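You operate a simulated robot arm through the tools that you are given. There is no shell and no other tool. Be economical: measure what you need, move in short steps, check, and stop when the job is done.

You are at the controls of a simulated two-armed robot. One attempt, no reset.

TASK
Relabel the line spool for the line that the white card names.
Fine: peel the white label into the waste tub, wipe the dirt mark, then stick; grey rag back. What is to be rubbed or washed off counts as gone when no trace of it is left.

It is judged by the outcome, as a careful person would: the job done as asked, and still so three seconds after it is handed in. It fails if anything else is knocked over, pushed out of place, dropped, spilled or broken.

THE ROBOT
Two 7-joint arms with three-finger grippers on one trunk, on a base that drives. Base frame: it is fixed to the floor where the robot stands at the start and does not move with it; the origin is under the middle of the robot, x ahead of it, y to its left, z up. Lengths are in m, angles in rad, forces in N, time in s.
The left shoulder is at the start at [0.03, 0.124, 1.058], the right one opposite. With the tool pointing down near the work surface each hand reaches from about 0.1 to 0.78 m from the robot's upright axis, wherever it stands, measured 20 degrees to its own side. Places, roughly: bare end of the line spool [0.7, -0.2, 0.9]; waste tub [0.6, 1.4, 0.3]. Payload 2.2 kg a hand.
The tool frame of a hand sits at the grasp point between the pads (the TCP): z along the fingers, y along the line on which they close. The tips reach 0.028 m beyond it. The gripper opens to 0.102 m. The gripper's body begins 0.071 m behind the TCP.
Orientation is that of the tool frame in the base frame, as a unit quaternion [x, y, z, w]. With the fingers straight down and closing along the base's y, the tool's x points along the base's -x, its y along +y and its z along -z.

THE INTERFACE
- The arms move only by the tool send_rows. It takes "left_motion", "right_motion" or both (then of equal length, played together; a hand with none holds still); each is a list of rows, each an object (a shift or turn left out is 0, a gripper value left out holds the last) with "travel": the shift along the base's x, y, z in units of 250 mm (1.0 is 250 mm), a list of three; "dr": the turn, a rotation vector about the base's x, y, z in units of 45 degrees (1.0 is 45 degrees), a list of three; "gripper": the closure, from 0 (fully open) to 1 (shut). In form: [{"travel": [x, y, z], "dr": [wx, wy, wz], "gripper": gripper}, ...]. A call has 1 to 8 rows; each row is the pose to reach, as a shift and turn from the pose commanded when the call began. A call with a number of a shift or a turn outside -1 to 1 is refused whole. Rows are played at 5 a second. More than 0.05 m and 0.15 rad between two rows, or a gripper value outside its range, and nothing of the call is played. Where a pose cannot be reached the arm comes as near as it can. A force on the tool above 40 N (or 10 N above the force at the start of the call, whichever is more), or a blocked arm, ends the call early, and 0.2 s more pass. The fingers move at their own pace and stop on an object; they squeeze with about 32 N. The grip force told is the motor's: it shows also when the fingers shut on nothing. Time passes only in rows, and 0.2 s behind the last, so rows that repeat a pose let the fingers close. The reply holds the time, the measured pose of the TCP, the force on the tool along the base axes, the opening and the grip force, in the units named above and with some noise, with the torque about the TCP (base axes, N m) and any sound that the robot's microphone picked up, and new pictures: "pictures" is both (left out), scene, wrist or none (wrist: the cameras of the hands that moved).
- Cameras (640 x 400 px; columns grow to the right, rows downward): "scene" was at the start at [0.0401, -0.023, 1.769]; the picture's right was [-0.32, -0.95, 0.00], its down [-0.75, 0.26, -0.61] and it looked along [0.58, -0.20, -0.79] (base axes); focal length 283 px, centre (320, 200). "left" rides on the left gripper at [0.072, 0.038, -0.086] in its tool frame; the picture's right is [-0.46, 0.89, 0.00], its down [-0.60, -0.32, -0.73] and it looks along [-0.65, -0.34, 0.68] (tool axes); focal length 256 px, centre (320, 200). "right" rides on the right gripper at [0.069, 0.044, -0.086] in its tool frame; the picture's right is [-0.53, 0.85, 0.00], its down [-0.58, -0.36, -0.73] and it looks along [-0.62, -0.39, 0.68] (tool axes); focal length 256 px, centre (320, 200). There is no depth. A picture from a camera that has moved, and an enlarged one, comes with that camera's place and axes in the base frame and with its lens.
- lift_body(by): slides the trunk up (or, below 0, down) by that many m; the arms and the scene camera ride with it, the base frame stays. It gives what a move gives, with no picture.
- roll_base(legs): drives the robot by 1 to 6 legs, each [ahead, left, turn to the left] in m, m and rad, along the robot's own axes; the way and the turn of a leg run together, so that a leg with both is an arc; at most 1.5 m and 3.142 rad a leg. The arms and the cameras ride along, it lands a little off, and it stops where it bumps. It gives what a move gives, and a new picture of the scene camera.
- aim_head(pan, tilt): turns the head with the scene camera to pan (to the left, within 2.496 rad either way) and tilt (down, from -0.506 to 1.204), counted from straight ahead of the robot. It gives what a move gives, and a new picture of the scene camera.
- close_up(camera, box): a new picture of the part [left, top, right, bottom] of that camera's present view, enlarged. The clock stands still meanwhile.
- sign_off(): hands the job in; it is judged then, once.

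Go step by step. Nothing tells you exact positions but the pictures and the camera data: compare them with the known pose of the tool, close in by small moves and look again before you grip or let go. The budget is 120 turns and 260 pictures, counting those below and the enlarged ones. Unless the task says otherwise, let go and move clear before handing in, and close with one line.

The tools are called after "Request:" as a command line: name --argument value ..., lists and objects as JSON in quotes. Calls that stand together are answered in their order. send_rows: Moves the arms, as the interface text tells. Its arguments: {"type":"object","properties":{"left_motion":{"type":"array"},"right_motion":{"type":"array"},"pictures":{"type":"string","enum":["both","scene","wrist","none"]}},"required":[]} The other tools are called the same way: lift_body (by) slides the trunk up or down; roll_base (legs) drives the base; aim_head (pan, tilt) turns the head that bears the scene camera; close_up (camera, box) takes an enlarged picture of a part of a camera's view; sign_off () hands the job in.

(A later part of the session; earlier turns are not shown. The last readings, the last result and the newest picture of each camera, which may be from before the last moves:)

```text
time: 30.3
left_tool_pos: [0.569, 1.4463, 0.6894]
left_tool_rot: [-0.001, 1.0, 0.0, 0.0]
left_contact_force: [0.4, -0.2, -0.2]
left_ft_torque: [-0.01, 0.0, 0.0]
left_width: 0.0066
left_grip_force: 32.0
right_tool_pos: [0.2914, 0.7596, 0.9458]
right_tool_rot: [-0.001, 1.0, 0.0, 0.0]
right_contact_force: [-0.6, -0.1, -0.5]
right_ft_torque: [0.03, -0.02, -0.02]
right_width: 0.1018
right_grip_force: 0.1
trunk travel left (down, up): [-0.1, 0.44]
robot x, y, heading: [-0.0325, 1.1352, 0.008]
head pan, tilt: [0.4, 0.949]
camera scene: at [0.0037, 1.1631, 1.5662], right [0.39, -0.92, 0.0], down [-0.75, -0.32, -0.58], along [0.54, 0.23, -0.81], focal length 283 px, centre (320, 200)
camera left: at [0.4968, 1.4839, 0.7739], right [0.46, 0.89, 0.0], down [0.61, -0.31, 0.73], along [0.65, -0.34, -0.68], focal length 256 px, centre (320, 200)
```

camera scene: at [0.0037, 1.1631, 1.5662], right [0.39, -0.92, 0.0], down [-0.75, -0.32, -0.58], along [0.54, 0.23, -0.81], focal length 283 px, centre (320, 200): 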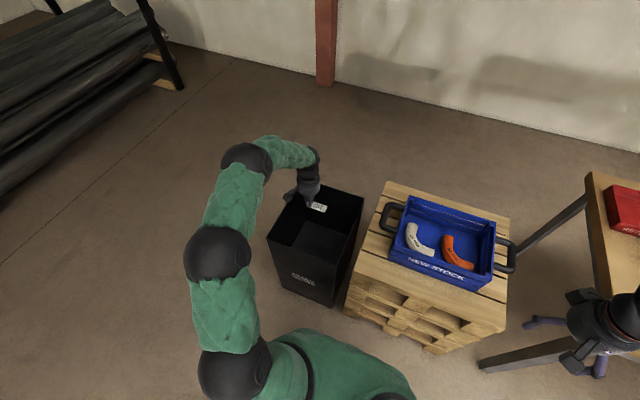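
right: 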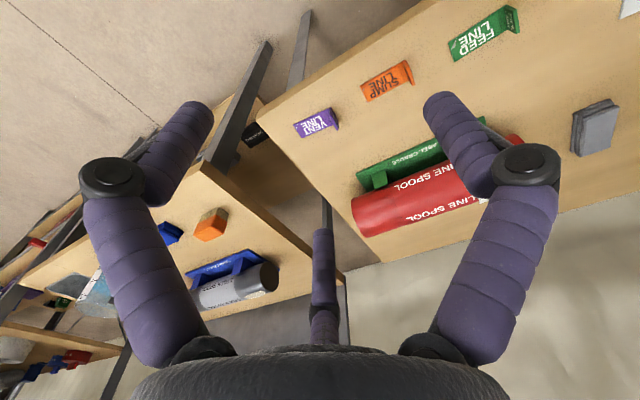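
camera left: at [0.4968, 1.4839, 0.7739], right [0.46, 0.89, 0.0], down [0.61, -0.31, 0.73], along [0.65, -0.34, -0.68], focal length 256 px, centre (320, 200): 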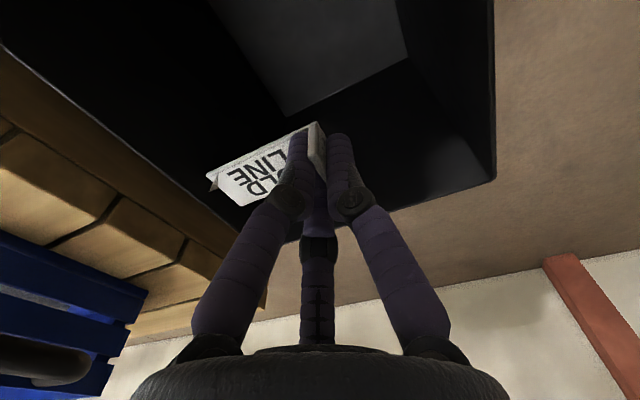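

The label is over the tub's interior, so I'm releasing it.

Request:
send_rows --left_motion '[{"gripper": 0.5}, {"gripper": 0}, {"gripper": 0}, {"gripper": 0}, {"gripper": 0}]' --pictures "wrist"

Request:
lift_body --by 0.2

Request:
close_up --camera "left" --box '[120, 0, 520, 250]'

```text
time: 31.5
left_tool_pos: [0.5686, 1.4466, 0.6878]
left_tool_rot: [-0.002, 1.0, 0.0, 0.0]
left_contact_force: [-0.3, 0.3, -0.1]
left_ft_torque: [0.05, 0.01, -0.02]
left_width: 0.1021
left_grip_force: 0.0
right_tool_pos: [0.2901, 0.7606, 0.9463]
right_tool_rot: [-0.002, 1.0, 0.0, 0.0]
right_contact_force: [0.0, 0.7, 0.0]
right_ft_torque: [-0.01, 0.01, -0.02]
right_width: 0.1022
right_grip_force: 0.1
trunk travel left (down, up): [-0.1, 0.44]
robot x, y, heading: [-0.0296, 1.1345, 0.005]
head pan, tilt: [0.4, 0.949]
camera left: at [0.4967, 1.4839, 0.7738], right [0.46, 0.89, 0.0], down [0.61, -0.31, 0.73], along [0.65, -0.34, -0.68], focal length 256 px, centre (320, 200)
```

left: 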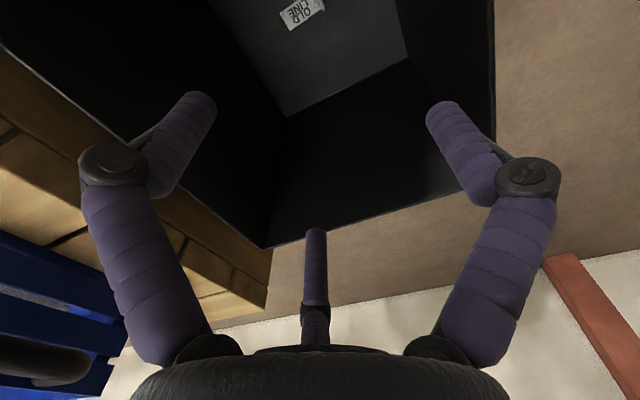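

```text
time: 33.7
left_tool_pos: [0.5685, 1.4463, 0.8872]
left_tool_rot: [-0.002, 1.0, 0.0, 0.0]
left_contact_force: [-0.6, -0.3, -0.5]
left_ft_torque: [0.03, -0.02, 0.0]
left_width: 0.1019
left_grip_force: 0.1
right_tool_pos: [0.2914, 0.759, 1.1459]
right_tool_rot: [-0.002, 1.0, 0.0, 0.0]
right_contact_force: [0.3, -0.2, -0.1]
right_ft_torque: [-0.02, 0.04, 0.04]
right_width: 0.1023
right_grip_force: 0.1
trunk travel left (down, up): [-0.3, 0.24]
robot x, y, heading: [-0.0327, 1.1302, 0.002]
head pan, tilt: [0.4, 0.949]
```

```text
1.60 times, centred on (320, 125) of left
camera zoom: at [0.4968, 1.4839, 0.9735], right [0.46, 0.89, 0.0], down [0.61, -0.31, 0.73], along [0.65, -0.34, -0.68], focal length 410 px, centre (320, 320)
```

zoom: 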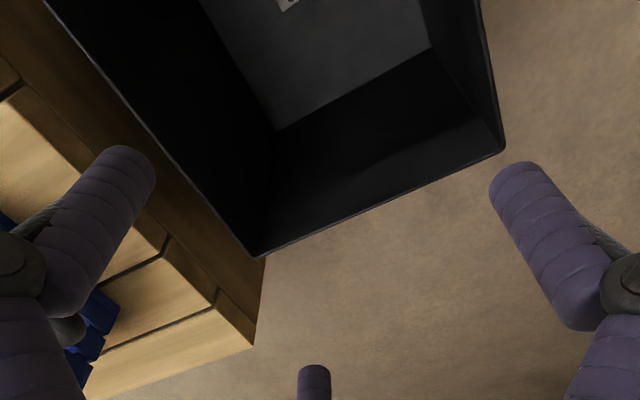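

The white label lies on the tub's floor. I'll raise and tuck the left arm, then drive back.

Request:
send_rows --left_motion '[{"travel": [0, 0, 0.19]}, {"travel": [0, 0, 0.38]}, {"travel": [0, 0, 0.57]}, {"travel": [0, 0, 0.76]}, {"travel": [0, 0, 0.95]}, {"travel": [0, 0, 1.0]}]' --pictures "none"

Request:
send_rows --left_motion '[{"travel": [-0.06, -0.16, 0.02]}, {"travel": [-0.12, -0.32, 0.04]}, {"travel": [-0.18, -0.48, 0.06]}, {"travel": [-0.24, -0.64, 0.08]}, {"travel": [-0.3, -0.8, 0.1]}, {"travel": [-0.36, -0.96, 0.12]}]' --pictures "none"

Request:
roll_base --legs '[[0, -1.25, 0], [0.11, 0, 0]]'

Request:
aim_head --pan -0.1 --tilt 0.95

```text
time: 35.1
left_tool_pos: [0.5695, 1.447, 1.1387]
left_tool_rot: [-0.002, 1.0, 0.0, 0.0]
left_contact_force: [-0.1, -0.5, 0.3]
left_ft_torque: [-0.04, 0.02, 0.01]
left_width: 0.1022
left_grip_force: 0.0
right_tool_pos: [0.2918, 0.761, 1.1467]
right_tool_rot: [-0.002, 1.0, 0.0, 0.0]
right_contact_force: [0.3, 0.1, 0.0]
right_ft_torque: [-0.02, 0.01, 0.01]
right_width: 0.1018
right_grip_force: 0.0
trunk travel left (down, up): [-0.3, 0.24]
robot x, y, heading: [-0.0304, 1.1334, 0.005]
head pan, tilt: [0.4, 0.949]
```

```text
time: 36.5
left_tool_pos: [0.4791, 1.206, 1.168]
left_tool_rot: [-0.002, 1.0, 0.001, 0.0]
left_contact_force: [1.0, -0.1, 0.4]
left_ft_torque: [0.01, -0.04, -0.01]
left_width: 0.102
left_grip_force: 0.0
right_tool_pos: [0.2901, 0.7578, 1.1462]
right_tool_rot: [-0.002, 1.0, 0.002, 0.0]
right_contact_force: [-0.2, -0.4, -0.6]
right_ft_torque: [0.05, -0.03, -0.01]
right_width: 0.102
right_grip_force: 0.1
trunk travel left (down, up): [-0.3, 0.24]
robot x, y, heading: [-0.0313, 1.1336, 0.006]
head pan, tilt: [0.4, 0.949]
```

```text
time: 43.6
left_tool_pos: [0.5812, -0.0505, 1.167]
left_tool_rot: [0.006, 1.0, 0.0, -0.001]
left_contact_force: [0.0, 0.5, 0.0]
left_ft_torque: [0.03, 0.03, -0.02]
left_width: 0.1019
left_grip_force: 0.1
right_tool_pos: [0.3848, -0.4951, 1.1455]
right_tool_rot: [0.006, 1.0, 0.0, -0.001]
right_contact_force: [0.4, -0.6, 0.0]
right_ft_torque: [0.02, 0.03, 0.03]
right_width: 0.1019
right_grip_force: 0.0
trunk travel left (down, up): [-0.3, 0.24]
robot x, y, heading: [0.0671, -0.1132, -0.012]
head pan, tilt: [0.4, 0.949]
camera scene: at [0.105, -0.0869, 1.7661], right [0.38, -0.93, 0.0], down [-0.75, -0.31, -0.58], along [0.54, 0.22, -0.81], focal length 283 px, centre (320, 200)
```

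scene: 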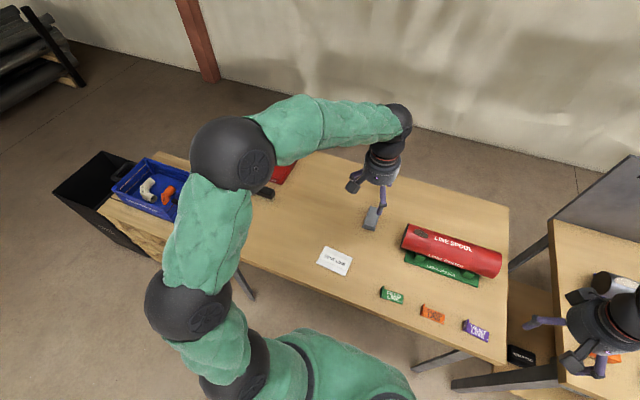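

```text
time: 44.5
left_tool_pos: [0.5809, -0.0504, 1.1673]
left_tool_rot: [0.005, 1.0, 0.001, 0.0]
left_contact_force: [0.2, 0.3, 0.5]
left_ft_torque: [0.0, 0.04, 0.02]
left_width: 0.1017
left_grip_force: 0.1
right_tool_pos: [0.3839, -0.4951, 1.147]
right_tool_rot: [0.006, 1.0, 0.0, -0.001]
right_contact_force: [-0.3, -0.3, 0.0]
right_ft_torque: [0.01, 0.0, -0.02]
right_width: 0.1021
right_grip_force: 0.0
trunk travel left (down, up): [-0.3, 0.24]
robot x, y, heading: [0.0678, -0.1175, -0.014]
head pan, tilt: [-0.099, 0.949]
camera scene: at [0.1088, -0.1225, 1.7662], right [-0.11, -0.99, 0.0], down [-0.81, 0.09, -0.58], along [0.58, -0.06, -0.81], focal length 283 px, centre (320, 200)
```

scene: 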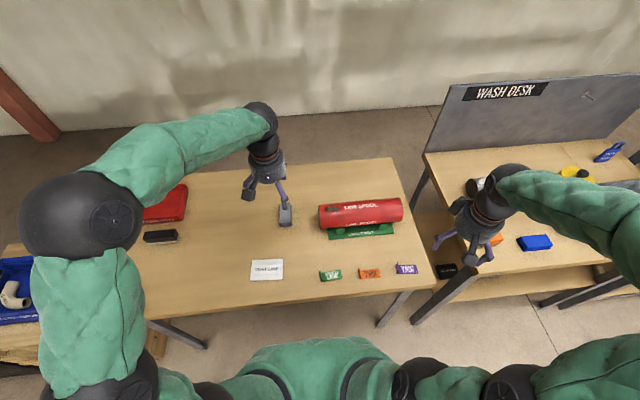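

I'm back beside the table. I'll measure the rag from both cameras.

Request:
close_up --camera "scene" --box '[250, 185, 346, 245]'

Request:
close_up --camera "left" --box '[140, 30, 460, 230]'

```text
6.67 times, centred on (298, 215) of scene
camera zoom: at [0.1088, -0.1225, 1.7662], right [-0.11, -0.99, 0.0], down [-0.81, 0.09, -0.58], along [0.58, -0.06, -0.81], focal length 1884 px, centre (467, 100)
```

zoom: 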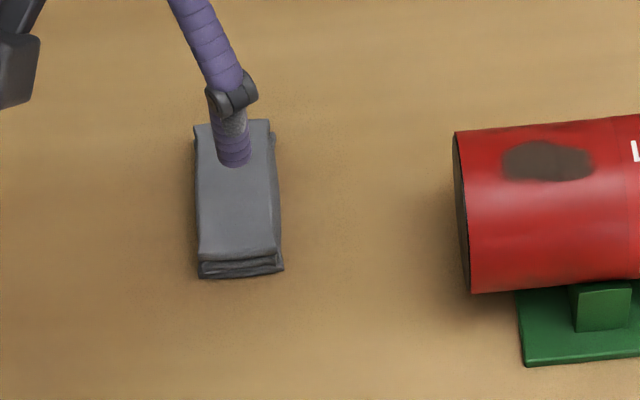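

```text
2.00 times, centred on (300, 130) of left
camera zoom: at [0.5093, -0.0124, 1.2534], right [0.48, 0.88, 0.0], down [0.6, -0.32, 0.73], along [0.64, -0.35, -0.68], focal length 512 px, centre (360, 340)
```

zoom: 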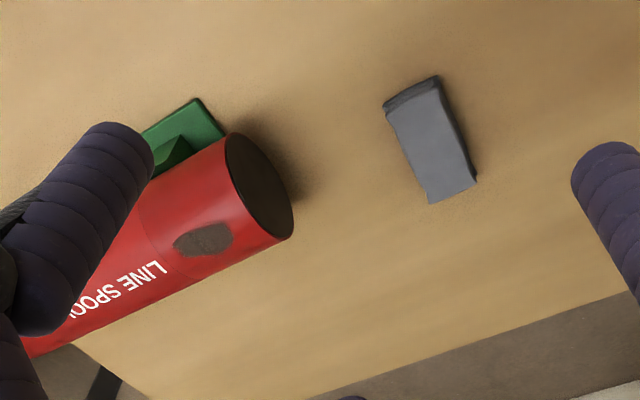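

The rag is centred near (0.738, −0.048), about 95 mm long in x and 50 mm wide. I'll hover the left hand over it and look again.

Request:
send_rows --left_motion '[{"travel": [0.105, 0.002, -0.15]}, {"travel": [0.21, 0.004, -0.3]}, {"travel": [0.315, 0.006, -0.46]}, {"travel": [0.42, 0.008, -0.62]}, {"travel": [0.525, 0.01, -0.77]}, {"travel": [0.628, 0.01, -0.92]}, {"travel": [0.628, 0.01, -0.92]}]' --pictures "wrist"

Request:
close_up --camera "scene" --box '[250, 170, 346, 240]'

```text
time: 46.1
left_tool_pos: [0.7359, -0.0475, 0.9371]
left_tool_rot: [0.006, 1.0, 0.001, -0.001]
left_contact_force: [0.3, 0.2, 0.5]
left_ft_torque: [0.01, -0.06, 0.01]
left_width: 0.102
left_grip_force: 0.1
right_tool_pos: [0.3838, -0.4959, 1.1475]
right_tool_rot: [0.005, 1.0, 0.0, 0.0]
right_contact_force: [0.5, 0.6, 0.2]
right_ft_torque: [0.0, -0.05, 0.03]
right_width: 0.1023
right_grip_force: 0.0
trunk travel left (down, up): [-0.3, 0.24]
robot x, y, heading: [0.0679, -0.117, -0.014]
head pan, tilt: [-0.099, 0.949]
camera left: at [0.6649, -0.0088, 1.0225], right [0.48, 0.88, 0.0], down [0.6, -0.32, 0.73], along [0.64, -0.35, -0.68], focal length 256 px, centre (320, 200)
```

left: 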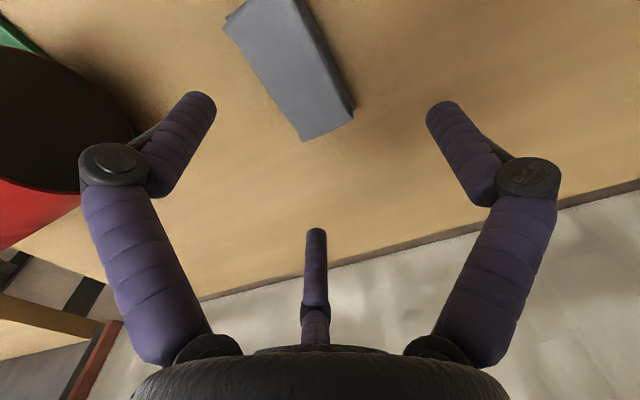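

```text
5.71 times, centred on (298, 205) of scene
camera zoom: at [0.107, -0.1224, 1.7663], right [-0.11, -0.99, 0.0], down [-0.81, 0.09, -0.58], along [0.58, -0.07, -0.81], focal length 1615 px, centre (446, 171)
```

zoom: 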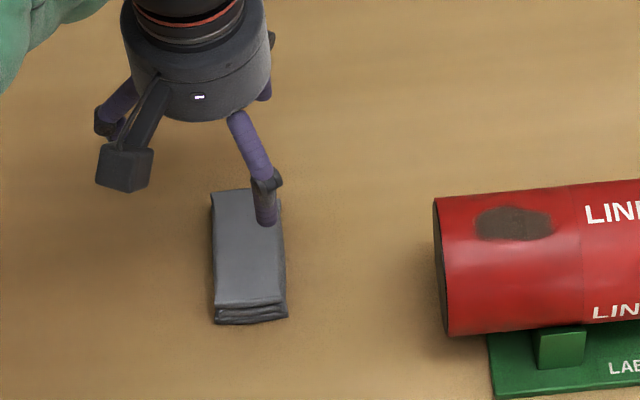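

From the nearer view the rag is centred at about (0.722, −0.059). I'll shift over and go down in small steps, checking the height.

Request:
send_rows --left_motion '[{"travel": [-0.055, -0.046, -0.08]}, {"travel": [-0.055, -0.046, -0.16]}, {"travel": [-0.055, -0.046, -0.24]}, {"travel": [-0.055, -0.046, -0.24]}]' --pictures "wrist"

Request:
close_up --camera "scene" --box '[250, 180, 330, 240]'

```text
time: 47.1
left_tool_pos: [0.7224, -0.0598, 0.8771]
left_tool_rot: [0.006, 1.0, 0.0, 0.0]
left_contact_force: [-0.6, 0.2, 0.4]
left_ft_torque: [-0.01, 0.0, 0.02]
left_width: 0.1023
left_grip_force: 0.1
right_tool_pos: [0.3844, -0.4943, 1.146]
right_tool_rot: [0.006, 1.0, 0.0, 0.0]
right_contact_force: [0.2, -0.1, -0.7]
right_ft_torque: [0.02, 0.01, 0.01]
right_width: 0.1023
right_grip_force: 0.0
trunk travel left (down, up): [-0.3, 0.24]
robot x, y, heading: [0.067, -0.1143, -0.012]
head pan, tilt: [-0.099, 0.949]
camera left: at [0.6512, -0.0215, 0.9628], right [0.48, 0.88, 0.0], down [0.6, -0.32, 0.73], along [0.64, -0.35, -0.68], focal length 256 px, centre (320, 200)
```

left: 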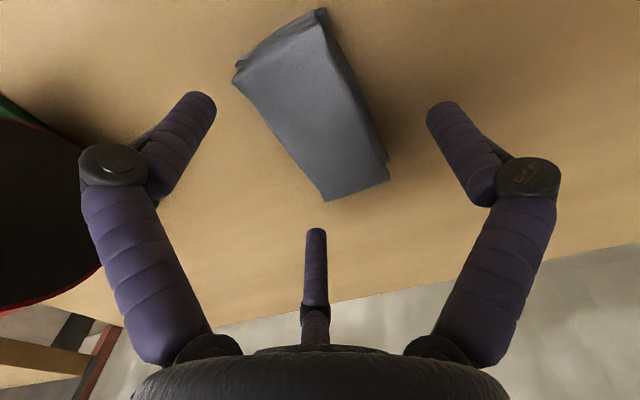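

```text
6.67 times, centred on (290, 210) of scene
camera zoom: at [0.1085, -0.1225, 1.7662], right [-0.11, -0.99, 0.0], down [-0.81, 0.09, -0.58], along [0.58, -0.07, -0.81], focal length 1884 px, centre (520, 133)
```

zoom: 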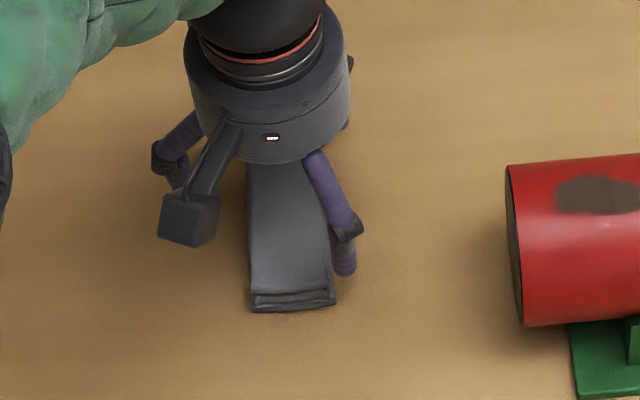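

The rag's top is at about z 0.846, and it is centred under the hand. I'll lower 20 mm more and grip it high enough that its underside sticks out below the fingertips.

Request:
send_rows --left_motion '[{"travel": [-0.005, 0.005, -0.04]}, {"travel": [-0.005, 0.005, -0.08]}, {"travel": [-0.005, 0.005, -0.08], "gripper": 0.5}, {"travel": [-0.005, 0.005, -0.08], "gripper": 1}, {"travel": [-0.005, 0.005, -0.08], "gripper": 1}, {"travel": [-0.005, 0.005, -0.08], "gripper": 1}]' --pictures "both"

```text
time: 48.5
left_tool_pos: [0.7228, -0.0592, 0.858]
left_tool_rot: [0.007, 1.0, -0.001, 0.0]
left_contact_force: [0.3, 1.2, 3.3]
left_ft_torque: [-0.03, -0.06, 0.04]
left_width: 0.0693
left_grip_force: 32.1
right_tool_pos: [0.3845, -0.4956, 1.1472]
right_tool_rot: [0.006, 1.0, 0.0, 0.001]
right_contact_force: [0.9, -0.2, 0.1]
right_ft_torque: [0.0, 0.05, -0.04]
right_width: 0.1019
right_grip_force: 0.1
trunk travel left (down, up): [-0.3, 0.24]
robot x, y, heading: [0.0651, -0.1174, -0.012]
head pan, tilt: [-0.099, 0.949]
camera scene: at [0.1084, -0.1226, 1.7662], right [-0.11, -0.99, 0.0], down [-0.81, 0.09, -0.58], along [0.58, -0.07, -0.81], focal length 283 px, centre (320, 200)
camera left: at [0.6515, -0.0203, 0.9435], right [0.48, 0.88, 0.0], down [0.6, -0.32, 0.73], along [0.64, -0.35, -0.68], focal length 256 px, centre (320, 200)
```

scene: 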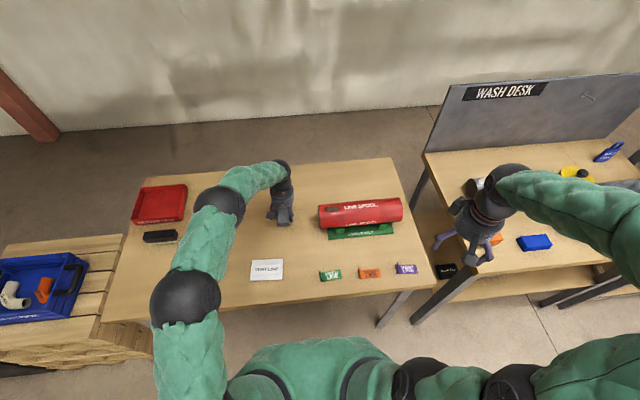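
left: 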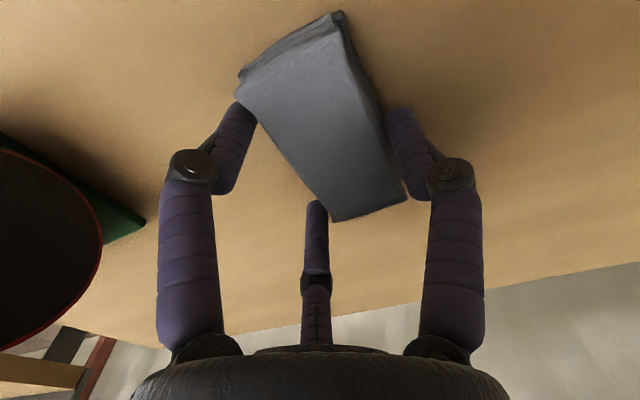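

The fingers stopped on the rag at 69 mm. I'll lift a little and check that it comes along.

Request:
send_rows --left_motion '[{"travel": [0, 0, 0.1]}, {"travel": [0, 0, 0.25]}, {"travel": [0, 0, 0.42]}, {"travel": [0, 0, 0.6]}, {"travel": [0, 0, 0.6]}]' --pictures "both"

Request:
close_up --camera "scene" --box '[240, 150, 336, 225]'

```text
time: 49.7
left_tool_pos: [0.7204, -0.0566, 1.004]
left_tool_rot: [0.005, 1.0, 0.0, -0.001]
left_contact_force: [0.9, 0.0, -0.1]
left_ft_torque: [-0.03, 0.01, 0.01]
left_width: 0.0691
left_grip_force: 31.9
right_tool_pos: [0.384, -0.4946, 1.1457]
right_tool_rot: [0.007, 1.0, 0.0, -0.001]
right_contact_force: [0.3, 0.4, 0.1]
right_ft_torque: [0.01, 0.04, -0.02]
right_width: 0.1021
right_grip_force: 0.1
trunk travel left (down, up): [-0.3, 0.24]
robot x, y, heading: [0.0663, -0.1179, -0.01]
head pan, tilt: [-0.099, 0.949]
camera scene: at [0.1095, -0.1225, 1.7661], right [-0.11, -0.99, 0.0], down [-0.81, 0.09, -0.58], along [0.58, -0.07, -0.81], focal length 283 px, centre (320, 200)
camera left: at [0.6494, -0.0189, 1.0911], right [0.48, 0.88, 0.0], down [0.6, -0.33, 0.73], along [0.64, -0.35, -0.68], focal length 256 px, centre (320, 200)
```

scene: 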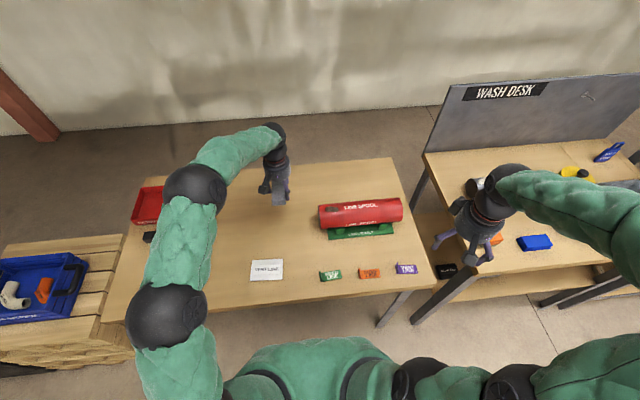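
left: 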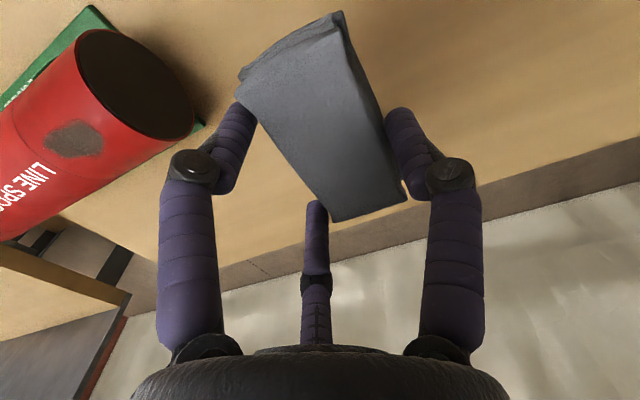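

```text
5.33 times, centred on (288, 188) of scene
camera zoom: at [0.1095, -0.1225, 1.7661], right [-0.11, -0.99, 0.0], down [-0.81, 0.09, -0.58], along [0.58, -0.07, -0.81], focal length 1507 px, centre (491, 267)
```

zoom: 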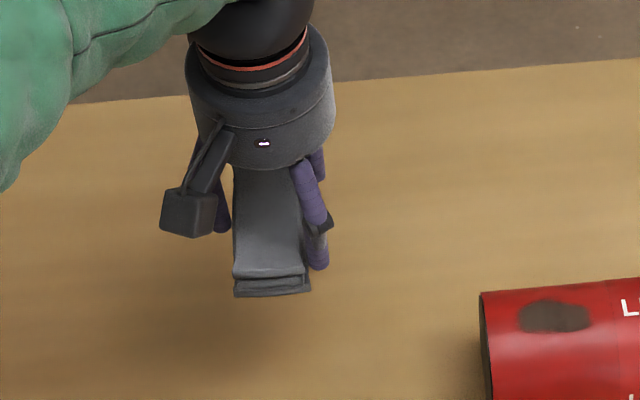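

The rag is held firmly. I'll move it above the mark, tilted about 14° to match the surface there, and stop short of contact to look.

Request:
send_rows --left_motion '[{"travel": [-0.06, -0.16, 0.04], "dr": [0, -0.08, 0]}, {"travel": [-0.13, -0.33, 0.04], "dr": [0, -0.16, 0]}, {"travel": [-0.2, -0.5, 0.03], "dr": [0, -0.24, 0]}, {"travel": [-0.274, -0.67, 0.0], "dr": [0, -0.311, 0]}, {"travel": [-0.274, -0.67, -0.06], "dr": [0, -0.311, 0]}, {"travel": [-0.274, -0.67, -0.06], "dr": [0, -0.311, 0]}]' --pictures "both"

Request:
close_up --camera "scene" --box '[280, 160, 376, 230]'

```text
time: 51.1
left_tool_pos: [0.6512, -0.2272, 0.9915]
left_tool_rot: [0.007, 0.993, 0.001, 0.122]
left_contact_force: [-0.3, -0.2, -0.7]
left_ft_torque: [0.0, -0.01, -0.01]
left_width: 0.0691
left_grip_force: 32.1
right_tool_pos: [0.3845, -0.495, 1.1468]
right_tool_rot: [0.006, 1.0, 0.0, 0.0]
right_contact_force: [1.0, 0.2, -0.6]
right_ft_torque: [0.01, -0.03, -0.01]
right_width: 0.1019
right_grip_force: 0.1
trunk travel left (down, up): [-0.3, 0.24]
robot x, y, heading: [0.0671, -0.1155, -0.011]
head pan, tilt: [-0.099, 0.949]
camera scene: at [0.1079, -0.1233, 1.7662], right [-0.11, -0.99, 0.0], down [-0.81, 0.09, -0.58], along [0.58, -0.06, -0.81], focal length 283 px, centre (320, 200)
camera left: at [0.5623, -0.1888, 1.0572], right [0.46, 0.88, 0.12], down [0.4, -0.33, 0.85], along [0.79, -0.35, -0.51], focal length 256 px, centre (320, 200)
```

scene: 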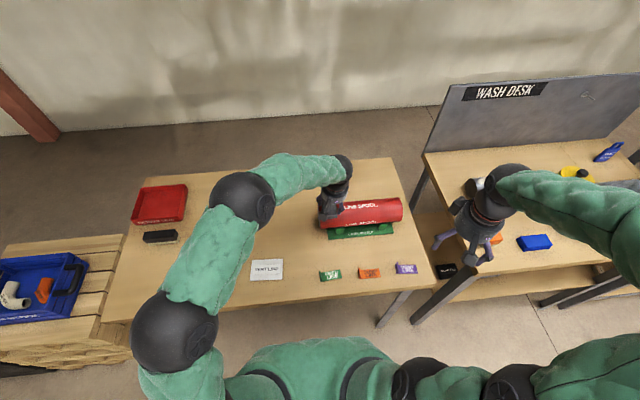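
left: 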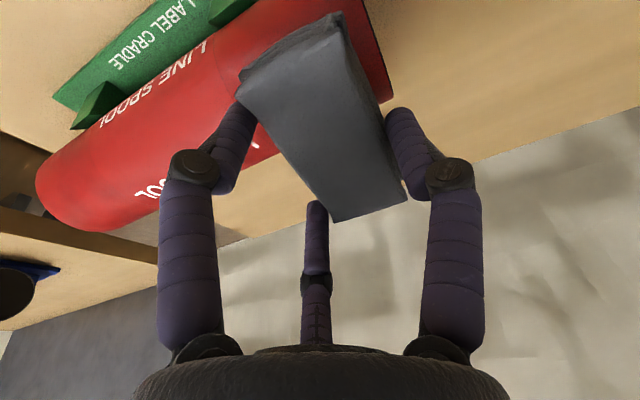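

```text
5.71 times, centred on (328, 195) of scene
camera zoom: at [0.1079, -0.1233, 1.7662], right [-0.11, -0.99, 0.0], down [-0.81, 0.09, -0.58], along [0.58, -0.06, -0.81], focal length 1615 px, centre (274, 229)
```

zoom: 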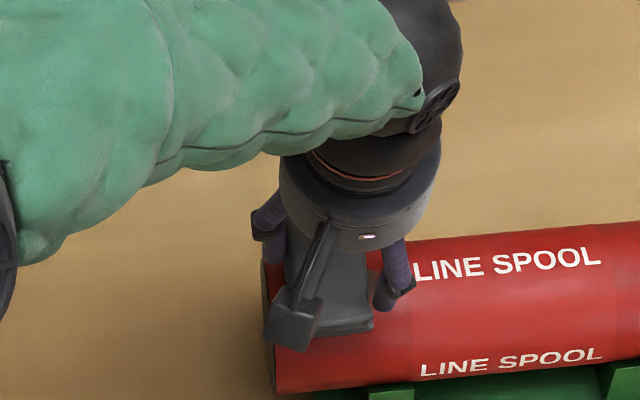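

Now I'll lower along the surface normal until I feel contact.

Request:
send_rows --left_motion '[{"travel": [0.006, 0, -0.025]}, {"travel": [0.012, 0, -0.05]}, {"travel": [0.018, 0, -0.075]}, {"travel": [0.023, 0, -0.095]}, {"travel": [0.027, 0, -0.11]}]' --pictures "none"

```text
time: 52.5
left_tool_pos: [0.6604, -0.2259, 0.9727]
left_tool_rot: [0.005, 0.992, -0.001, 0.127]
left_contact_force: [-13.0, 3.0, 20.4]
left_ft_torque: [0.44, 0.71, 0.14]
left_width: 0.0695
left_grip_force: 32.0
right_tool_pos: [0.3811, -0.4949, 1.1471]
right_tool_rot: [0.006, 1.0, 0.0, 0.0]
right_contact_force: [-0.1, -0.3, 0.0]
right_ft_torque: [-0.01, 0.03, -0.01]
right_width: 0.102
right_grip_force: 0.1
trunk travel left (down, up): [-0.3, 0.24]
robot x, y, heading: [0.0675, -0.113, -0.013]
head pan, tilt: [-0.099, 0.949]
stopped in row 5 (left hand): the force on the tool passed its limit at 40 N (the readings are from after the stop); the commanded pose is now the measured one
```

Contact was made. I'll stroke the rag along the spool and check the force.

Request:
send_rows --left_motion '[{"travel": [0, 0.05, 0]}, {"travel": [0, 0.09, 0]}, {"travel": [0, 0.04, 0]}, {"travel": [0, -0.02, 0]}, {"travel": [0, -0.09, 0]}, {"travel": [0, -0.04, 0]}, {"travel": [0, 0.03, 0]}, {"travel": [0, 0, 0]}]' --pictures "none"

```text
time: 54.3
left_tool_pos: [0.6611, -0.2226, 0.9716]
left_tool_rot: [0.004, 0.992, 0.0, 0.125]
left_contact_force: [-5.4, 6.0, 30.6]
left_ft_torque: [0.53, 0.48, -0.04]
left_width: 0.0692
left_grip_force: 31.7
right_tool_pos: [0.3819, -0.4941, 1.1476]
right_tool_rot: [0.006, 1.0, 0.001, 0.0]
right_contact_force: [-0.1, 0.9, -0.2]
right_ft_torque: [0.0, 0.01, 0.02]
right_width: 0.102
right_grip_force: 0.1
trunk travel left (down, up): [-0.3, 0.24]
robot x, y, heading: [0.0653, -0.1141, -0.012]
head pan, tilt: [-0.099, 0.949]
```

The press is about 30 N, which is a bit firm. I'll lift off and check the mark and that the spool hasn't moved.

Request:
send_rows --left_motion '[{"travel": [-0.03, 0, 0.1]}, {"travel": [-0.04, 0.1, 0.2]}, {"travel": [-0.04, 0.28, 0.25]}, {"travel": [-0.04, 0.46, 0.3]}, {"travel": [-0.04, 0.6, 0.3]}]' --pictures "none"

Request:
close_up --camera "scene" --box '[310, 185, 406, 245]'

Request:
close_up --camera "left" --box '[0, 0, 320, 200]'

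```text
time: 55.5
left_tool_pos: [0.6524, -0.0739, 1.0424]
left_tool_rot: [0.006, 0.992, 0.0, 0.124]
left_contact_force: [-0.6, -0.3, -1.5]
left_ft_torque: [0.03, -0.03, -0.02]
left_width: 0.0689
left_grip_force: 32.1
right_tool_pos: [0.3823, -0.4944, 1.1465]
right_tool_rot: [0.005, 1.0, -0.001, 0.0]
right_contact_force: [0.4, 1.2, -0.1]
right_ft_torque: [0.02, -0.02, 0.0]
right_width: 0.102
right_grip_force: 0.0
trunk travel left (down, up): [-0.3, 0.24]
robot x, y, heading: [0.0633, -0.1174, -0.016]
head pan, tilt: [-0.099, 0.949]
```

```text
6.67 times, centred on (358, 215) of scene
camera zoom: at [0.1083, -0.1218, 1.7661], right [-0.11, -0.99, 0.0], down [-0.81, 0.09, -0.58], along [0.58, -0.07, -0.81], focal length 1884 px, centre (67, 100)
```

zoom: 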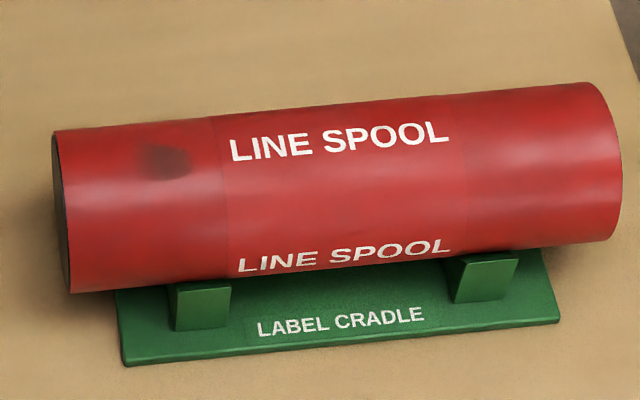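

```text
2.00 times, centred on (160, 100) of left
camera zoom: at [0.5622, -0.0366, 1.1086], right [0.46, 0.88, 0.11], down [0.4, -0.32, 0.86], along [0.79, -0.35, -0.5], focal length 512 px, centre (640, 400)
```

zoom: 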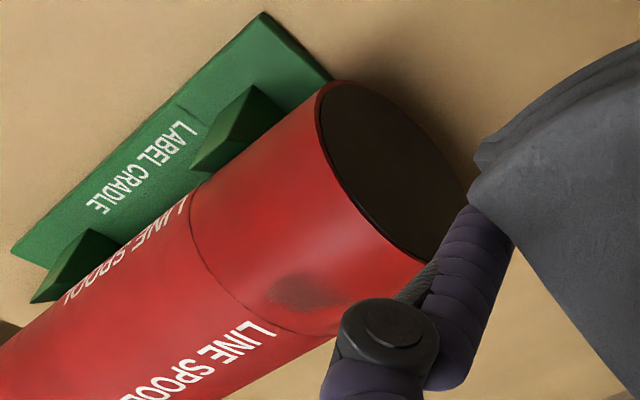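

The spool is in place and most of the mark is gone; the remnant is toward −y. I'll wipe again, centred about 15 mm further along.

Request:
send_rows --left_motion '[{"travel": [0.0, -0.18, 0.0]}, {"travel": [0.0, -0.36, -0.05]}, {"travel": [0.01, -0.54, -0.1]}, {"travel": [0.02, -0.68, -0.17]}, {"travel": [0.03, -0.68, -0.25]}, {"travel": [0.034, -0.68, -0.275]}]' --pictures "none"

Request:
send_rows --left_motion '[{"travel": [0, -0.05, 0]}, {"travel": [0, -0.1, 0]}, {"travel": [0, -0.04, 0]}, {"travel": [0, 0.02, 0]}, {"travel": [0, 0.09, 0]}, {"travel": [0, 0.04, 0]}, {"travel": [0, -0.05, 0]}, {"travel": [0, 0, 0]}]' --pictures "none"

```text
time: 56.9
left_tool_pos: [0.6592, -0.247, 0.9742]
left_tool_rot: [0.005, 0.992, -0.002, 0.125]
left_contact_force: [0.2, 0.6, -0.1]
left_ft_torque: [-0.01, 0.0, 0.0]
left_width: 0.0689
left_grip_force: 32.1
right_tool_pos: [0.3835, -0.4966, 1.1461]
right_tool_rot: [0.006, 1.0, 0.0, 0.0]
right_contact_force: [0.6, 0.0, 0.6]
right_ft_torque: [0.01, 0.01, 0.0]
right_width: 0.102
right_grip_force: 0.0
trunk travel left (down, up): [-0.3, 0.24]
robot x, y, heading: [0.0689, -0.1137, -0.012]
head pan, tilt: [-0.099, 0.949]
```

```text
time: 58.7
left_tool_pos: [0.6597, -0.247, 0.9756]
left_tool_rot: [0.005, 0.992, -0.001, 0.125]
left_contact_force: [0.6, -0.4, -0.2]
left_ft_torque: [-0.01, 0.01, -0.02]
left_width: 0.0689
left_grip_force: 32.1
right_tool_pos: [0.3835, -0.4935, 1.1463]
right_tool_rot: [0.006, 1.0, 0.0, 0.0]
right_contact_force: [0.3, -0.2, -1.0]
right_ft_torque: [-0.02, -0.01, 0.0]
right_width: 0.1018
right_grip_force: 0.1
trunk travel left (down, up): [-0.3, 0.24]
robot x, y, heading: [0.0661, -0.115, -0.014]
head pan, tilt: [-0.099, 0.949]
```

There was no contact that time. I'll press a few millimetres lower and then stroke.

Request:
send_rows --left_motion '[{"travel": [0.002, 0, -0.008]}, {"travel": [0.004, 0, -0.016]}, {"travel": [0.004, 0, -0.016]}]' --pictures "none"

```text
time: 59.5
left_tool_pos: [0.6605, -0.2463, 0.9725]
left_tool_rot: [0.005, 0.992, -0.001, 0.124]
left_contact_force: [-1.3, 0.4, 4.3]
left_ft_torque: [0.19, 0.13, 0.07]
left_width: 0.0691
left_grip_force: 32.5
right_tool_pos: [0.3823, -0.4945, 1.1466]
right_tool_rot: [0.006, 1.0, 0.0, 0.001]
right_contact_force: [0.7, -0.5, -0.4]
right_ft_torque: [0.01, 0.01, 0.01]
right_width: 0.1019
right_grip_force: 0.1
trunk travel left (down, up): [-0.3, 0.24]
robot x, y, heading: [0.0657, -0.1161, -0.015]
head pan, tilt: [-0.099, 0.949]
```

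Light contact. I'll add about 2 mm of press and stroke.

Request:
send_rows --left_motion '[{"travel": [0.002, 0, -0.009]}, {"travel": [0.002, -0.06, -0.009]}, {"travel": [0.002, -0.02, -0.009]}, {"travel": [0.002, 0.04, -0.009]}, {"travel": [0.002, 0.1, -0.009]}, {"travel": [0.002, 0.04, -0.009]}, {"travel": [0.002, -0.04, -0.009]}, {"travel": [0.002, 0.04, -0.009]}]' --pictures "none"

Request:
send_rows --left_motion '[{"travel": [-0.03, 0, 0.1]}, {"travel": [-0.04, 0.1, 0.2]}, {"travel": [-0.04, 0.28, 0.25]}, {"travel": [-0.04, 0.46, 0.3]}, {"travel": [-0.04, 0.65, 0.3]}]' --pictures "none"

Request:
close_up --camera "scene" --box '[310, 185, 406, 245]'

Request:
close_up --camera "left" --box '[0, 0, 320, 200]'

```text
time: 61.3
left_tool_pos: [0.6613, -0.2393, 0.972]
left_tool_rot: [0.006, 0.992, -0.002, 0.127]
left_contact_force: [-6.7, -11.8, 24.6]
left_ft_torque: [-0.28, 0.54, 0.16]
left_width: 0.0692
left_grip_force: 32.3
right_tool_pos: [0.3801, -0.496, 1.1471]
right_tool_rot: [0.008, 1.0, 0.0, 0.0]
right_contact_force: [0.2, -0.1, -0.1]
right_ft_torque: [-0.01, 0.03, 0.01]
right_width: 0.1018
right_grip_force: 0.0
trunk travel left (down, up): [-0.3, 0.24]
robot x, y, heading: [0.0725, -0.118, -0.016]
head pan, tilt: [-0.099, 0.949]
```

```text
time: 62.5
left_tool_pos: [0.6515, -0.0719, 1.0445]
left_tool_rot: [0.007, 0.992, -0.001, 0.124]
left_contact_force: [0.5, 0.3, -0.1]
left_ft_torque: [-0.04, -0.01, -0.01]
left_width: 0.069
left_grip_force: 31.9
right_tool_pos: [0.3833, -0.4943, 1.1469]
right_tool_rot: [0.007, 1.0, -0.001, 0.0]
right_contact_force: [0.2, 0.8, -0.1]
right_ft_torque: [-0.04, -0.01, 0.01]
right_width: 0.1019
right_grip_force: 0.1
trunk travel left (down, up): [-0.3, 0.24]
robot x, y, heading: [0.0664, -0.1148, -0.007]
head pan, tilt: [-0.099, 0.949]
```

```text
6.67 times, centred on (358, 215) of scene
camera zoom: at [0.1082, -0.1205, 1.7662], right [-0.11, -0.99, 0.0], down [-0.81, 0.09, -0.58], along [0.58, -0.07, -0.81], focal length 1884 px, centre (67, 100)
```

zoom: 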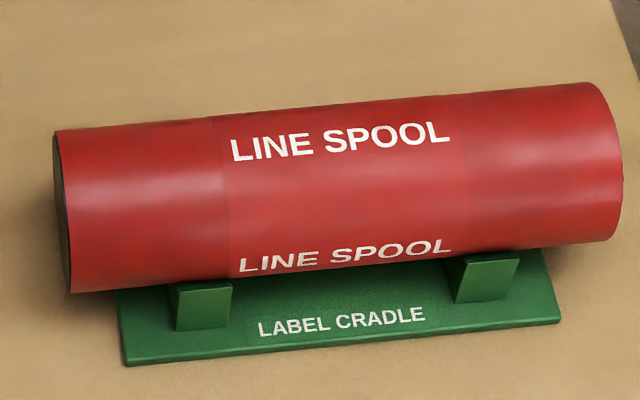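

```text
2.00 times, centred on (160, 100) of left
camera zoom: at [0.5609, -0.0338, 1.1102], right [0.46, 0.88, 0.11], down [0.4, -0.32, 0.86], along [0.79, -0.35, -0.5], focal length 512 px, centre (640, 400)
```

zoom: 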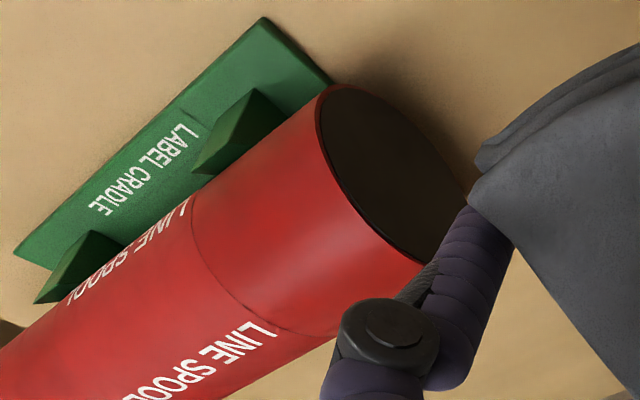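

It looks clean; I'll check at higher zoom for faint traces.

Request:
close_up --camera "scene" --box '[314, 196, 354, 221]'

Request:
close_up --camera "left" --box '[90, 70, 218, 170]'

```text
16.00 times, centred on (334, 208) of scene
camera zoom: at [0.1082, -0.1205, 1.7662], right [-0.11, -0.99, 0.0], down [-0.81, 0.09, -0.58], along [0.58, -0.07, -0.81], focal length 4522 px, centre (96, 64)
```

zoom: 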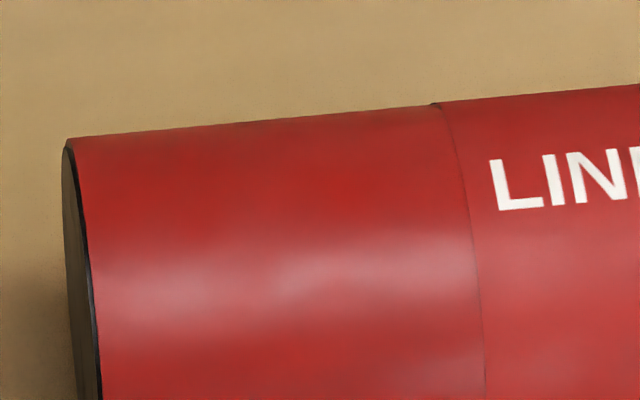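

```text
4.00 times, centred on (154, 120) of left
camera zoom: at [0.5609, -0.0338, 1.1102], right [0.46, 0.88, 0.11], down [0.4, -0.32, 0.86], along [0.79, -0.35, -0.5], focal length 1024 px, centre (984, 520)
```

zoom: 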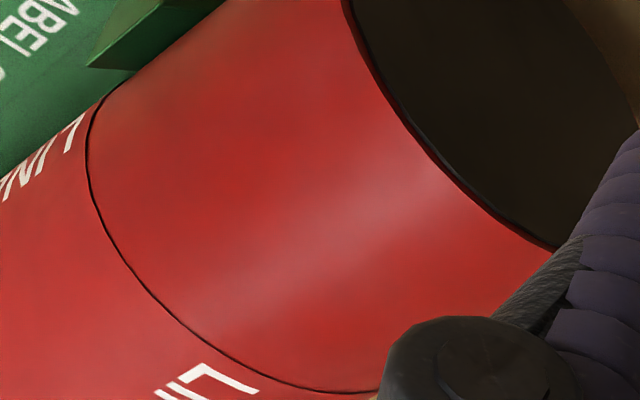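

No trace is left. Now I'll put the rag back exactly where it was, upright again.

Request:
send_rows --left_motion '[{"travel": [0.1, 0.02, -0.08], "dr": [0, 0.11, 0]}, {"travel": [0.2, 0.04, -0.18], "dr": [0, 0.22, 0]}, {"travel": [0.285, 0.051, -0.3], "dr": [0, 0.314, 0]}, {"travel": [0.285, 0.051, -0.45], "dr": [0, 0.314, 0]}, {"travel": [0.285, 0.051, -0.58], "dr": [0, 0.314, 0]}, {"travel": [0.285, 0.051, -0.68], "dr": [0, 0.314, 0]}, {"travel": [0.285, 0.051, -0.72], "dr": [0, 0.314, 0]}, {"travel": [0.285, 0.051, -0.73], "dr": [0, 0.314, 0]}]' --pictures "wrist"

```text
time: 64.3
left_tool_pos: [0.7232, -0.062, 0.8617]
left_tool_rot: [0.005, 1.0, -0.001, 0.002]
left_contact_force: [-0.2, -0.3, -0.2]
left_ft_torque: [0.0, -0.02, -0.03]
left_width: 0.069
left_grip_force: 32.2
right_tool_pos: [0.3835, -0.496, 1.1463]
right_tool_rot: [0.006, 1.0, 0.001, 0.0]
right_contact_force: [-0.2, 0.4, -0.1]
right_ft_torque: [0.03, -0.02, 0.01]
right_width: 0.1019
right_grip_force: 0.1
trunk travel left (down, up): [-0.3, 0.24]
robot x, y, heading: [0.0697, -0.1118, -0.013]
head pan, tilt: [-0.099, 0.949]
camera left: at [0.6522, -0.0227, 0.9471], right [0.47, 0.88, 0.0], down [0.6, -0.32, 0.73], along [0.65, -0.35, -0.68], focal length 256 px, centre (320, 200)
```

left: 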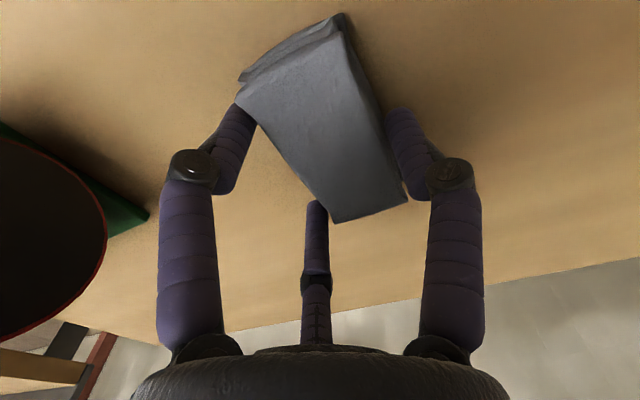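

Request:
send_rows --left_motion '[{"travel": [0, 0.008, -0.01]}, {"travel": [0, 0.008, -0.016]}, {"travel": [0, 0.008, -0.016]}]' --pictures "none"

```text
time: 65.1
left_tool_pos: [0.7229, -0.0595, 0.8584]
left_tool_rot: [0.006, 1.0, -0.001, 0.002]
left_contact_force: [-0.5, -1.1, 0.2]
left_ft_torque: [0.01, -0.04, 0.03]
left_width: 0.069
left_grip_force: 32.1
right_tool_pos: [0.3844, -0.4945, 1.1466]
right_tool_rot: [0.007, 1.0, 0.0, 0.0]
right_contact_force: [-0.5, 0.2, 0.3]
right_ft_torque: [0.01, -0.01, 0.02]
right_width: 0.1023
right_grip_force: 0.0
trunk travel left (down, up): [-0.3, 0.24]
robot x, y, heading: [0.0676, -0.1153, -0.01]
head pan, tilt: [-0.099, 0.949]
```

It's within about a millimetre of the table. I'll nudge down, release and lift away.

Request:
send_rows --left_motion '[{"travel": [0, 0, -0.005]}, {"travel": [0, 0, -0.005], "gripper": 0.6}, {"travel": [0, 0, -0.005], "gripper": 0}, {"travel": [0, 0, -0.005], "gripper": 0}, {"travel": [0, 0, 0.15], "gripper": 0}, {"travel": [0, 0, 0.33], "gripper": 0}, {"travel": [0, 0, 0.5], "gripper": 0}]' --pictures "wrist"

```text
time: 66.7
left_tool_pos: [0.7222, -0.0615, 0.982]
left_tool_rot: [0.006, 1.0, 0.0, 0.001]
left_contact_force: [-0.1, -0.1, -0.8]
left_ft_torque: [0.04, -0.03, 0.01]
left_width: 0.102
left_grip_force: 0.1
right_tool_pos: [0.3825, -0.496, 1.1466]
right_tool_rot: [0.006, 1.0, 0.0, 0.0]
right_contact_force: [0.0, 0.9, -0.2]
right_ft_torque: [0.0, -0.02, -0.04]
right_width: 0.1018
right_grip_force: 0.1
trunk travel left (down, up): [-0.3, 0.24]
robot x, y, heading: [0.0645, -0.1155, -0.01]
head pan, tilt: [-0.099, 0.949]
camera left: at [0.6506, -0.0223, 1.0687], right [0.48, 0.88, 0.0], down [0.6, -0.32, 0.73], along [0.64, -0.35, -0.68], focal length 256 px, centre (320, 200)
```

left: 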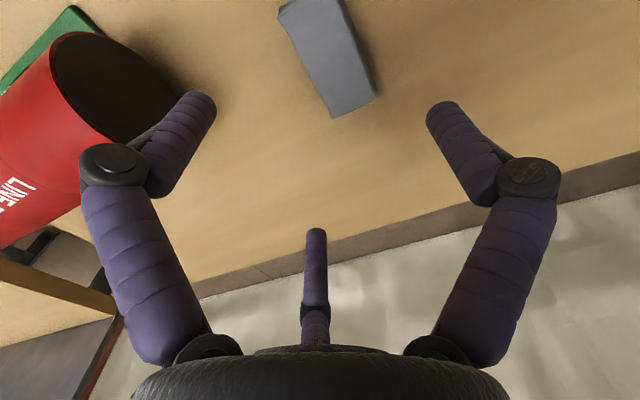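

The rag is back in its spot. I'll tuck the left arm away and bring the right hand over the purple label.

Request:
send_rows --left_motion '[{"travel": [-0.1, 0.08, 0.12]}, {"travel": [-0.2, 0.16, 0.24]}, {"travel": [-0.3, 0.24, 0.36]}, {"travel": [-0.42, 0.34, 0.46]}, {"travel": [-0.54, 0.44, 0.56]}, {"travel": [-0.66, 0.54, 0.66]}]' --right_motion '[{"travel": [0.06, 0.04, -0.13], "gripper": 0.5}, {"travel": [0.13, 0.08, -0.26]}, {"travel": [0.2, 0.12, -0.39]}, {"travel": [0.268, 0.17, -0.5]}, {"travel": [0.268, 0.17, -0.5]}, {"travel": [0.268, 0.17, -0.5]}]' --pictures "both"

Request:
close_up --camera "scene" --box '[370, 240, 450, 290]'

```text
time: 68.1
left_tool_pos: [0.5564, 0.0745, 1.1491]
left_tool_rot: [0.006, 1.0, -0.001, 0.001]
left_contact_force: [0.0, -0.6, 0.0]
left_ft_torque: [-0.03, -0.03, 0.0]
left_width: 0.1025
left_grip_force: 0.2
right_tool_pos: [0.4492, -0.4526, 1.0226]
right_tool_rot: [0.007, 1.0, 0.0, 0.0]
right_contact_force: [0.0, 0.8, -0.7]
right_ft_torque: [-0.02, -0.05, 0.01]
right_width: 0.0509
right_grip_force: 0.0
trunk travel left (down, up): [-0.3, 0.24]
robot x, y, heading: [0.0658, -0.1137, -0.011]
head pan, tilt: [-0.099, 0.949]
camera scene: at [0.1067, -0.1217, 1.7662], right [-0.11, -0.99, 0.0], down [-0.81, 0.09, -0.58], along [0.58, -0.07, -0.81], focal length 283 px, centre (320, 200)
camera right: at [0.3809, -0.4083, 1.1089], right [0.55, 0.84, 0.0], down [0.57, -0.37, 0.73], along [0.61, -0.4, -0.68], focal length 256 px, centre (320, 200)
camera left: at [0.4861, 0.1138, 1.2347], right [0.48, 0.88, 0.0], down [0.6, -0.32, 0.73], along [0.65, -0.35, -0.68], focal length 256 px, centre (320, 200)
```

scene: 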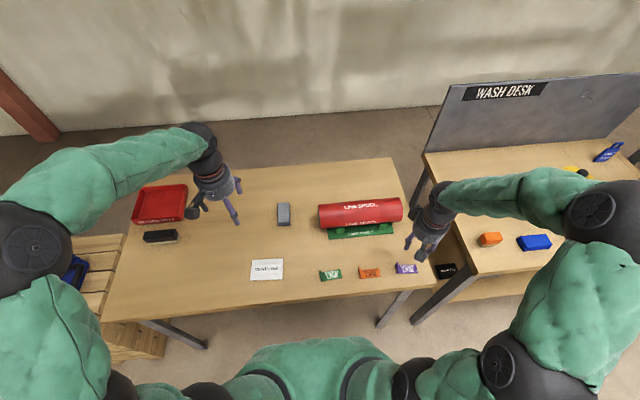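
right: 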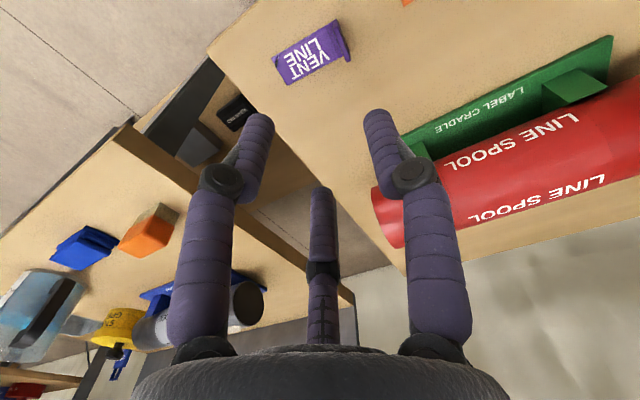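
left: 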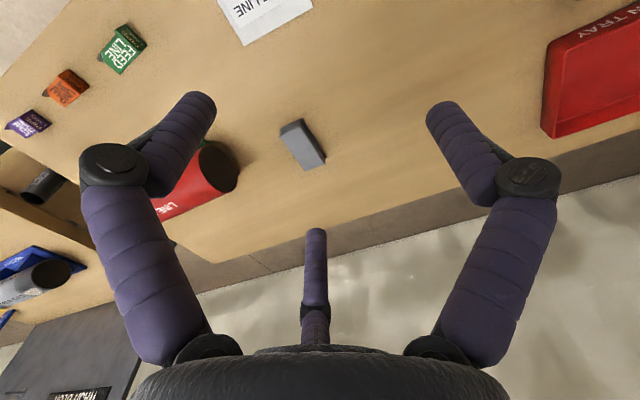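

```text
8.00 times, centred on (410, 265) of scene
camera zoom: at [0.1067, -0.1217, 1.7662], right [-0.11, -0.99, 0.0], down [-0.81, 0.09, -0.58], along [0.58, -0.07, -0.81], focal length 2261 px, centre (-400, -320)
```

zoom: 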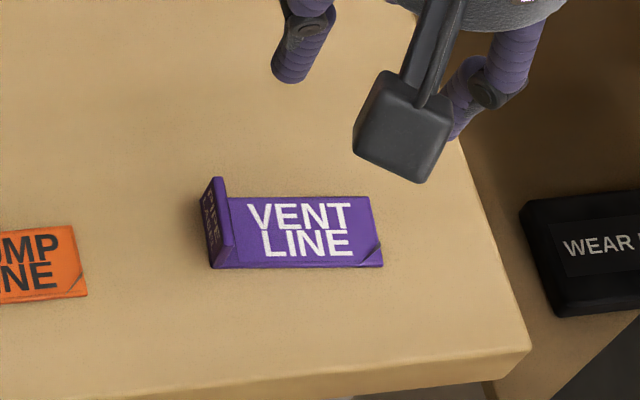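

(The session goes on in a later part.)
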